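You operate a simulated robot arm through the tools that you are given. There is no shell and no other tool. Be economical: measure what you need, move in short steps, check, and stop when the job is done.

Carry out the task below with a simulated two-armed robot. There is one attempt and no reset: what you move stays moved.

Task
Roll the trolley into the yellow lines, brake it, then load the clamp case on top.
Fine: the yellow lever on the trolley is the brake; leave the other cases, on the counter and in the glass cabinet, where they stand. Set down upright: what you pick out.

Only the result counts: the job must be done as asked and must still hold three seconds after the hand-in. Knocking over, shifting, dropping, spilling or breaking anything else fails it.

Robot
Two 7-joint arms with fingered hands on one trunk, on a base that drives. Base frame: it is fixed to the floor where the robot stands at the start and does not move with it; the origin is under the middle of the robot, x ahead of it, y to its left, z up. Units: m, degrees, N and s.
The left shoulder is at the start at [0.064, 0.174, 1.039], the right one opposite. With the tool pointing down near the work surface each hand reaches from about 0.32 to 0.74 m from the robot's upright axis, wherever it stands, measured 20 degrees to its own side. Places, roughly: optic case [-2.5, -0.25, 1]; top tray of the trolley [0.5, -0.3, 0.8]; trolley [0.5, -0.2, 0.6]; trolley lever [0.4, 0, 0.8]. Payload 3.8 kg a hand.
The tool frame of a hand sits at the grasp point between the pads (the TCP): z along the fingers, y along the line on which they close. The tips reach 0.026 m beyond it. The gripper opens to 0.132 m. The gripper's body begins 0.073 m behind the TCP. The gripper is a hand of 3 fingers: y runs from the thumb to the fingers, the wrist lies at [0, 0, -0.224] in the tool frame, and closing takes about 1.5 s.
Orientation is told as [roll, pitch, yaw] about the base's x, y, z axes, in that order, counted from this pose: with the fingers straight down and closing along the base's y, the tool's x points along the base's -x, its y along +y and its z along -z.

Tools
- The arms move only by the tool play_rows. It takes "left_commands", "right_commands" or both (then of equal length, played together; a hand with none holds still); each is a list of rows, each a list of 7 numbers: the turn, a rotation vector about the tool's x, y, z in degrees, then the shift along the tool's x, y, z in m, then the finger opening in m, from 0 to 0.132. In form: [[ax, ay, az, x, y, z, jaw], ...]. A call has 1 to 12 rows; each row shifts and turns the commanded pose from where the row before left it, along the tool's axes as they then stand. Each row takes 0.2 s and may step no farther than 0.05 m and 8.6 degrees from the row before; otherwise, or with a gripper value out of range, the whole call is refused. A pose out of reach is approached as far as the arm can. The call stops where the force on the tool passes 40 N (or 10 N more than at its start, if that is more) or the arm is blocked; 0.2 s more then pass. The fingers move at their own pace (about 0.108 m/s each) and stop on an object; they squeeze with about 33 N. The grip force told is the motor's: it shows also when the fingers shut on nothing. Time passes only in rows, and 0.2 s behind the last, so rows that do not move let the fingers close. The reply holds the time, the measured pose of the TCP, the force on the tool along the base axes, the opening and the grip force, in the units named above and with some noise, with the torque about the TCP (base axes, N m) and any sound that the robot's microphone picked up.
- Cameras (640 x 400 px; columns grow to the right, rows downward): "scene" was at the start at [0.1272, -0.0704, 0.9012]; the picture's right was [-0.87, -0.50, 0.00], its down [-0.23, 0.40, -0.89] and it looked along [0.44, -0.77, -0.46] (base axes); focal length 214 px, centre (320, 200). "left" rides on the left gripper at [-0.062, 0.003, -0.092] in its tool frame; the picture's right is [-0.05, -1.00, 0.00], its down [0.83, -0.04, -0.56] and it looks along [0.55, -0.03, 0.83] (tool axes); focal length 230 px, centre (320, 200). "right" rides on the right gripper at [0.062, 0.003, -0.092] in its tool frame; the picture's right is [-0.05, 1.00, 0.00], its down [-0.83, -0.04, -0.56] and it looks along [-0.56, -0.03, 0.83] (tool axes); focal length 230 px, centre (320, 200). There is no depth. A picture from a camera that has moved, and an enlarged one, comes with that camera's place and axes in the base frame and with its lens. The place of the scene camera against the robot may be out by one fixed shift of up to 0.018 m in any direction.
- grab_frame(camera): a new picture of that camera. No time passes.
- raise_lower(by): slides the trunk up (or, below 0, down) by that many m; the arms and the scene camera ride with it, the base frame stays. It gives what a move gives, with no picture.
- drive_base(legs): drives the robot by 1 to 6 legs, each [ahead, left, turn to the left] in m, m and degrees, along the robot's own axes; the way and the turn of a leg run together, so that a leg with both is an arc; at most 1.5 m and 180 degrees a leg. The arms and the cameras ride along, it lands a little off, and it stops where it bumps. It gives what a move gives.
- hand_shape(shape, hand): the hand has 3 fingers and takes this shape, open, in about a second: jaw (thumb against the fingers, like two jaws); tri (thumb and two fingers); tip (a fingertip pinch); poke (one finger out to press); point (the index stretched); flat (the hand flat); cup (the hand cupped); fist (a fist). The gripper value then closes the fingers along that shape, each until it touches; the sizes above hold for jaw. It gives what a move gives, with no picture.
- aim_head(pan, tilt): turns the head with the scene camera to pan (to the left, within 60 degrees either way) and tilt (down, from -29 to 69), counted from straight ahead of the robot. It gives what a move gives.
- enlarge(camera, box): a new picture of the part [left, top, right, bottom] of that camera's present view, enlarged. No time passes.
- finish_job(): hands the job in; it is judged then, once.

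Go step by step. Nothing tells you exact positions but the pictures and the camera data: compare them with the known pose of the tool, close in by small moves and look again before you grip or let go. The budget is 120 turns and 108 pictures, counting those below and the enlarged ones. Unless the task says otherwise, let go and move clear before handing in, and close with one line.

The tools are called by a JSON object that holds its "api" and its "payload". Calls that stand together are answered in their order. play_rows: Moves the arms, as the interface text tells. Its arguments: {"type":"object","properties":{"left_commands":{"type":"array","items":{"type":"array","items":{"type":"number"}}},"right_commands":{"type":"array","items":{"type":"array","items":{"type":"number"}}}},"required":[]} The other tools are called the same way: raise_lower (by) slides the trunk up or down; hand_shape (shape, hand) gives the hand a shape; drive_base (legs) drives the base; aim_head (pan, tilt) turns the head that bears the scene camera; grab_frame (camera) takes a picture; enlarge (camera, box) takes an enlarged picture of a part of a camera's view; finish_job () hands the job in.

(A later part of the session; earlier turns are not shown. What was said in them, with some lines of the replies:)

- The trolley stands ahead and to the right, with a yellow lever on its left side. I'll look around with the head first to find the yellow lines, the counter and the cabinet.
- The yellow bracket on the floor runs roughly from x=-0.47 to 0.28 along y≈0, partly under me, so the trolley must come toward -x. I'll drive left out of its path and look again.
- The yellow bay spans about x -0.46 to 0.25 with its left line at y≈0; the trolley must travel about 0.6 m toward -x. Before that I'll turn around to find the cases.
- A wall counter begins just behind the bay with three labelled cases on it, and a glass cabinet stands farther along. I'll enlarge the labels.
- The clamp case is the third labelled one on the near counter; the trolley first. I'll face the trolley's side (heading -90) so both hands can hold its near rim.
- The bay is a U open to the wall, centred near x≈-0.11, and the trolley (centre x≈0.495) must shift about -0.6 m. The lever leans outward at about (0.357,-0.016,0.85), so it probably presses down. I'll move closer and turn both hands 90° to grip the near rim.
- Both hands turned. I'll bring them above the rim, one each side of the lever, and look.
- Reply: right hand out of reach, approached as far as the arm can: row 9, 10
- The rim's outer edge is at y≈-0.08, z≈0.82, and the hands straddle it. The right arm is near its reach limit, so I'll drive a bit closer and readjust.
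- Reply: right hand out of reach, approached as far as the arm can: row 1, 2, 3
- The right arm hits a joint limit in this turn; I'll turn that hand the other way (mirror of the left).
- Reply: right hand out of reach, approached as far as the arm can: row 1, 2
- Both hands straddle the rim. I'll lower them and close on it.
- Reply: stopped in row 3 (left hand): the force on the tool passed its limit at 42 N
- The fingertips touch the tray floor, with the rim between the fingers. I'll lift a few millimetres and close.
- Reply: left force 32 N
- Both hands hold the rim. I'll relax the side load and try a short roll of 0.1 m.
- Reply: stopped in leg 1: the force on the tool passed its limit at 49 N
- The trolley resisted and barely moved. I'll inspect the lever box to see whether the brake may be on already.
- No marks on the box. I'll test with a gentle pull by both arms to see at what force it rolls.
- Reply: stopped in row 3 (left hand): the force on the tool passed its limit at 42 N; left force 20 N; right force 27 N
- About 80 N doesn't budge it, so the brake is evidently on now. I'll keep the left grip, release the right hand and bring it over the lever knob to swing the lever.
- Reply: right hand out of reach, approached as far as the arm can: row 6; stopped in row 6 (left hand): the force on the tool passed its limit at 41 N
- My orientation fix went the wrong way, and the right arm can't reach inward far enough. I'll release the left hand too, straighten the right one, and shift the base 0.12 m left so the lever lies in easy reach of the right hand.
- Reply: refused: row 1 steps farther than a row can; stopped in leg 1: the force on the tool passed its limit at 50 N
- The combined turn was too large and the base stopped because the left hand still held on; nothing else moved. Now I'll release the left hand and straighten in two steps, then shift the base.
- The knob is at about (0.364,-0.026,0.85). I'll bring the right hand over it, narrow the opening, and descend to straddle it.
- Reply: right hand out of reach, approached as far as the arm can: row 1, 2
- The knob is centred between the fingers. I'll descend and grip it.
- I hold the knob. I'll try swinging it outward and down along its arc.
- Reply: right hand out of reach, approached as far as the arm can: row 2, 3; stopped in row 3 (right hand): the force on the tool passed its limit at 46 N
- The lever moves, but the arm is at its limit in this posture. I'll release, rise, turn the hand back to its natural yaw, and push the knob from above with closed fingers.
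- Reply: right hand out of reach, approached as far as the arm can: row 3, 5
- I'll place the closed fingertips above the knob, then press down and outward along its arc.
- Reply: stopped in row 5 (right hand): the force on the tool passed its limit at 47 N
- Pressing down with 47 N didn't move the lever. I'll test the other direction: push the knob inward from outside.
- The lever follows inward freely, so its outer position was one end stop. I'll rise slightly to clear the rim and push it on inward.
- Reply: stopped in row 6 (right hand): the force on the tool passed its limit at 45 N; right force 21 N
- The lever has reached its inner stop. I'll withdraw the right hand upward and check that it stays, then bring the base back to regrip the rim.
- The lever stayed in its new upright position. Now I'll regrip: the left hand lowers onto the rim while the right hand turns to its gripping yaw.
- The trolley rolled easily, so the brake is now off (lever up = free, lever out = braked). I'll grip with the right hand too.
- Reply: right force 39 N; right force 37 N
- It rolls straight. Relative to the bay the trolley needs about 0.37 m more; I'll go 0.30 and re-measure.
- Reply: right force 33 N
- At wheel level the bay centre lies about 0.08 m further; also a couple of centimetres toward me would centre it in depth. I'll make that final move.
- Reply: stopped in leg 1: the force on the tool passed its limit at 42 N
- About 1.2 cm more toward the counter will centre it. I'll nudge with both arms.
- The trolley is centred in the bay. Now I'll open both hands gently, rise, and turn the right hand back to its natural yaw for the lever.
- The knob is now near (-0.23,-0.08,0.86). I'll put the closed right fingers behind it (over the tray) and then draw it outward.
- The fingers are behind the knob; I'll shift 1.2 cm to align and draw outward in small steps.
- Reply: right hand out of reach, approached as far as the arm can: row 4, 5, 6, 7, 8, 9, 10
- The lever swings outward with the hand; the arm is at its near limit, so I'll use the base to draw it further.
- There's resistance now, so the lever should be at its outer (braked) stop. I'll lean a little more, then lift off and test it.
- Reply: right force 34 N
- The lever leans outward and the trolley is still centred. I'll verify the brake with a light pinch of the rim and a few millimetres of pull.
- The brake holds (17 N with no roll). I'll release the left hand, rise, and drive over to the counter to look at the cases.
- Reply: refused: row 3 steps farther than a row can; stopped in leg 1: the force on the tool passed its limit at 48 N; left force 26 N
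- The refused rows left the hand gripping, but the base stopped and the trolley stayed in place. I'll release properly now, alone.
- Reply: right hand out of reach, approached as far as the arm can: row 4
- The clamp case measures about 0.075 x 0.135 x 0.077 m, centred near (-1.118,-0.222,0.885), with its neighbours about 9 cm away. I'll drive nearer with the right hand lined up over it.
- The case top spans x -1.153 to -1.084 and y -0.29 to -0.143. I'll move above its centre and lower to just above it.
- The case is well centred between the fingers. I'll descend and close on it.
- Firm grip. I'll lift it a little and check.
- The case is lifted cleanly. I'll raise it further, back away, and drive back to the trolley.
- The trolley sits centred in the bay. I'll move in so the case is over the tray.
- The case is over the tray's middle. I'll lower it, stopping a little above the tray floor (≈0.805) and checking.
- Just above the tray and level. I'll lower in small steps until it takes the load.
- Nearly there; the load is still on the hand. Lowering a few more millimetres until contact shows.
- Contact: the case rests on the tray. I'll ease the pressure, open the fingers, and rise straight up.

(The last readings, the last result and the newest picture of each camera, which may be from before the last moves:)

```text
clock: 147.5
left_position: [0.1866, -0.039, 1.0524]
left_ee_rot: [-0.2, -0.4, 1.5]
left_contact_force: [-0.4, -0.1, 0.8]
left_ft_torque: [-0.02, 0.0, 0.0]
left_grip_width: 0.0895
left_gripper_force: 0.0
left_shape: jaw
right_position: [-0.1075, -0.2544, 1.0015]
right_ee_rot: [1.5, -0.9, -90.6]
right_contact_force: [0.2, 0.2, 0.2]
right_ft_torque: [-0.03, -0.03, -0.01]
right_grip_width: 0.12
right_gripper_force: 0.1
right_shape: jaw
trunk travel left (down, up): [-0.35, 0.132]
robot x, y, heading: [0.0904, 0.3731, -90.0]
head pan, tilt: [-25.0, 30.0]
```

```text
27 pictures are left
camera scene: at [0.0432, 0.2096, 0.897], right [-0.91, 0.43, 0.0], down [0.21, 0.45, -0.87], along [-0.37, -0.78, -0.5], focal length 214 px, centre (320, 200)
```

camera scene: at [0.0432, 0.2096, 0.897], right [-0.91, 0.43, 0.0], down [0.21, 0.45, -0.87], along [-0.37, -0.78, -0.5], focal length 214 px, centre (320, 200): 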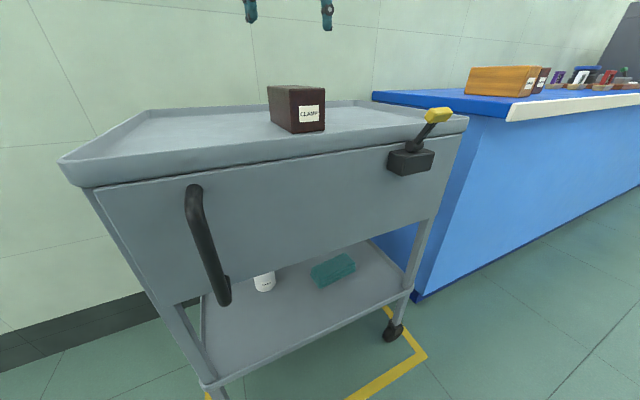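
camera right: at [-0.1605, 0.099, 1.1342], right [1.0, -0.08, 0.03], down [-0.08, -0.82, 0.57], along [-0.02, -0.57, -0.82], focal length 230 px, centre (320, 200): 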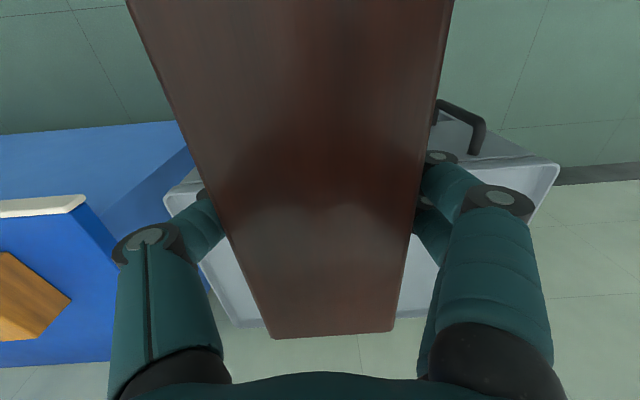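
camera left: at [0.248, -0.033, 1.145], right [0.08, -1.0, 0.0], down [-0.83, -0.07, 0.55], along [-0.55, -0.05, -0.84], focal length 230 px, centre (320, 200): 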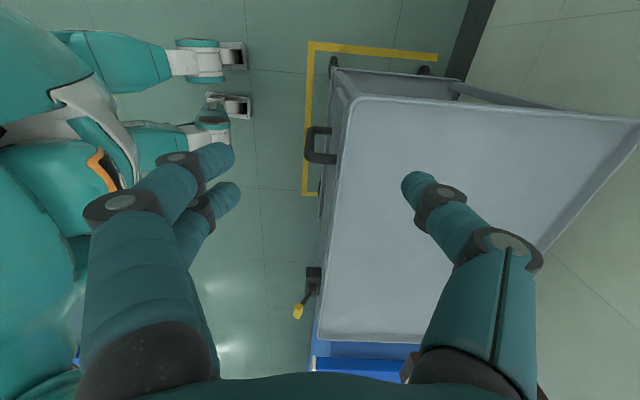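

The case stands upright on the tray and the lever is still out. I'll back the robot clear and check the bay and everything else once more.

{"api": "drive_base", "payload": {"legs": [[-0.4, 0, 0]]}}

{"api": "aim_head", "payload": {"pan": -10, "tilt": 35}}

{"api": "grab_frame", "payload": {"camera": "scene"}}

{"api": "enlarge", "payload": {"camera": "scene", "box": [220, 60, 480, 300]}}

```text
clock: 150.0
left_position: [0.1892, 0.3586, 1.0514]
left_ee_rot: [-0.2, -0.4, 1.9]
left_contact_force: [-0.2, -0.3, -1.0]
left_ft_torque: [0.01, 0.06, 0.0]
left_grip_width: 0.0898
left_gripper_force: 0.0
left_shape: jaw
right_position: [-0.1042, 0.1409, 1.0012]
right_ee_rot: [1.4, -1.2, -90.5]
right_contact_force: [0.6, 0.0, -0.3]
right_ft_torque: [-0.01, 0.03, 0.0]
right_grip_width: 0.12
right_gripper_force: 0.1
right_shape: jaw
trunk travel left (down, up): [-0.35, 0.132]
robot x, y, heading: [0.0924, 0.7725, -89.9]
head pan, tilt: [-25.0, 30.0]
```

```text
clock: 150.8
left_position: [0.1872, 0.3582, 1.0518]
left_ee_rot: [-0.2, -0.4, 1.9]
left_contact_force: [0.4, -0.3, -0.3]
left_ft_torque: [0.04, -0.01, 0.0]
left_grip_width: 0.0895
left_gripper_force: 0.0
left_shape: jaw
right_position: [-0.1041, 0.1414, 1.0009]
right_ee_rot: [1.4, -0.9, -90.5]
right_contact_force: [0.3, 0.3, 0.6]
right_ft_torque: [0.02, 0.0, -0.01]
right_grip_width: 0.1199
right_gripper_force: 0.1
right_shape: jaw
trunk travel left (down, up): [-0.35, 0.132]
robot x, y, heading: [0.0926, 0.774, -89.9]
head pan, tilt: [-10.0, 35.0]
```

```text
26 pictures are left
camera scene: at [0.0671, 0.6018, 0.8892], right [-0.98, 0.17, 0.0], down [0.1, 0.56, -0.82], along [-0.14, -0.81, -0.57], focal length 214 px, centre (320, 200)
```

scene: 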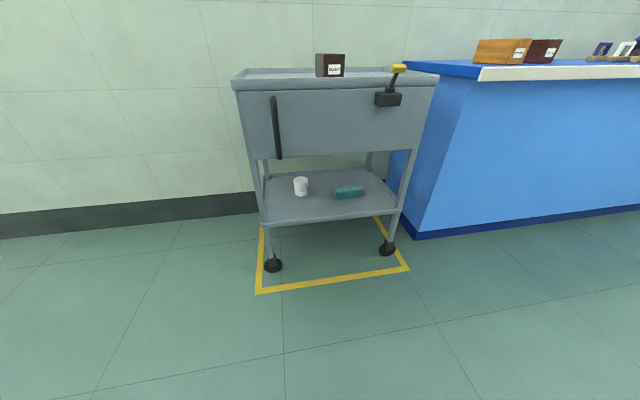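

```text
1.67 times, centred on (350, 180) of scene
camera zoom: at [0.0671, 0.6018, 0.8892], right [-0.98, 0.17, 0.0], down [0.1, 0.56, -0.82], along [-0.14, -0.81, -0.57], focal length 358 px, centre (270, 233)
```

zoom: 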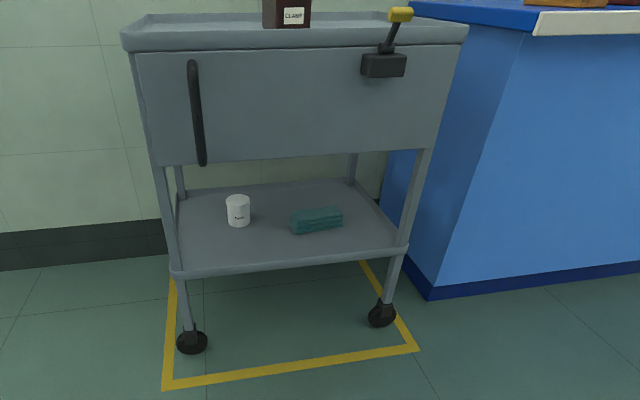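

The trolley is centred in the yellow lines with the lever at its braked stop. The clamp case stands upright on the top tray, everything else is where it stood, and both hands are clear, so I'm handing in.

{"api": "finish_job", "payload": {}}

```text
The job is handed in.
```

The trolley is inside the yellow lines with its brake on, the clamp case stands upright on the top tray, and the job is handed in.
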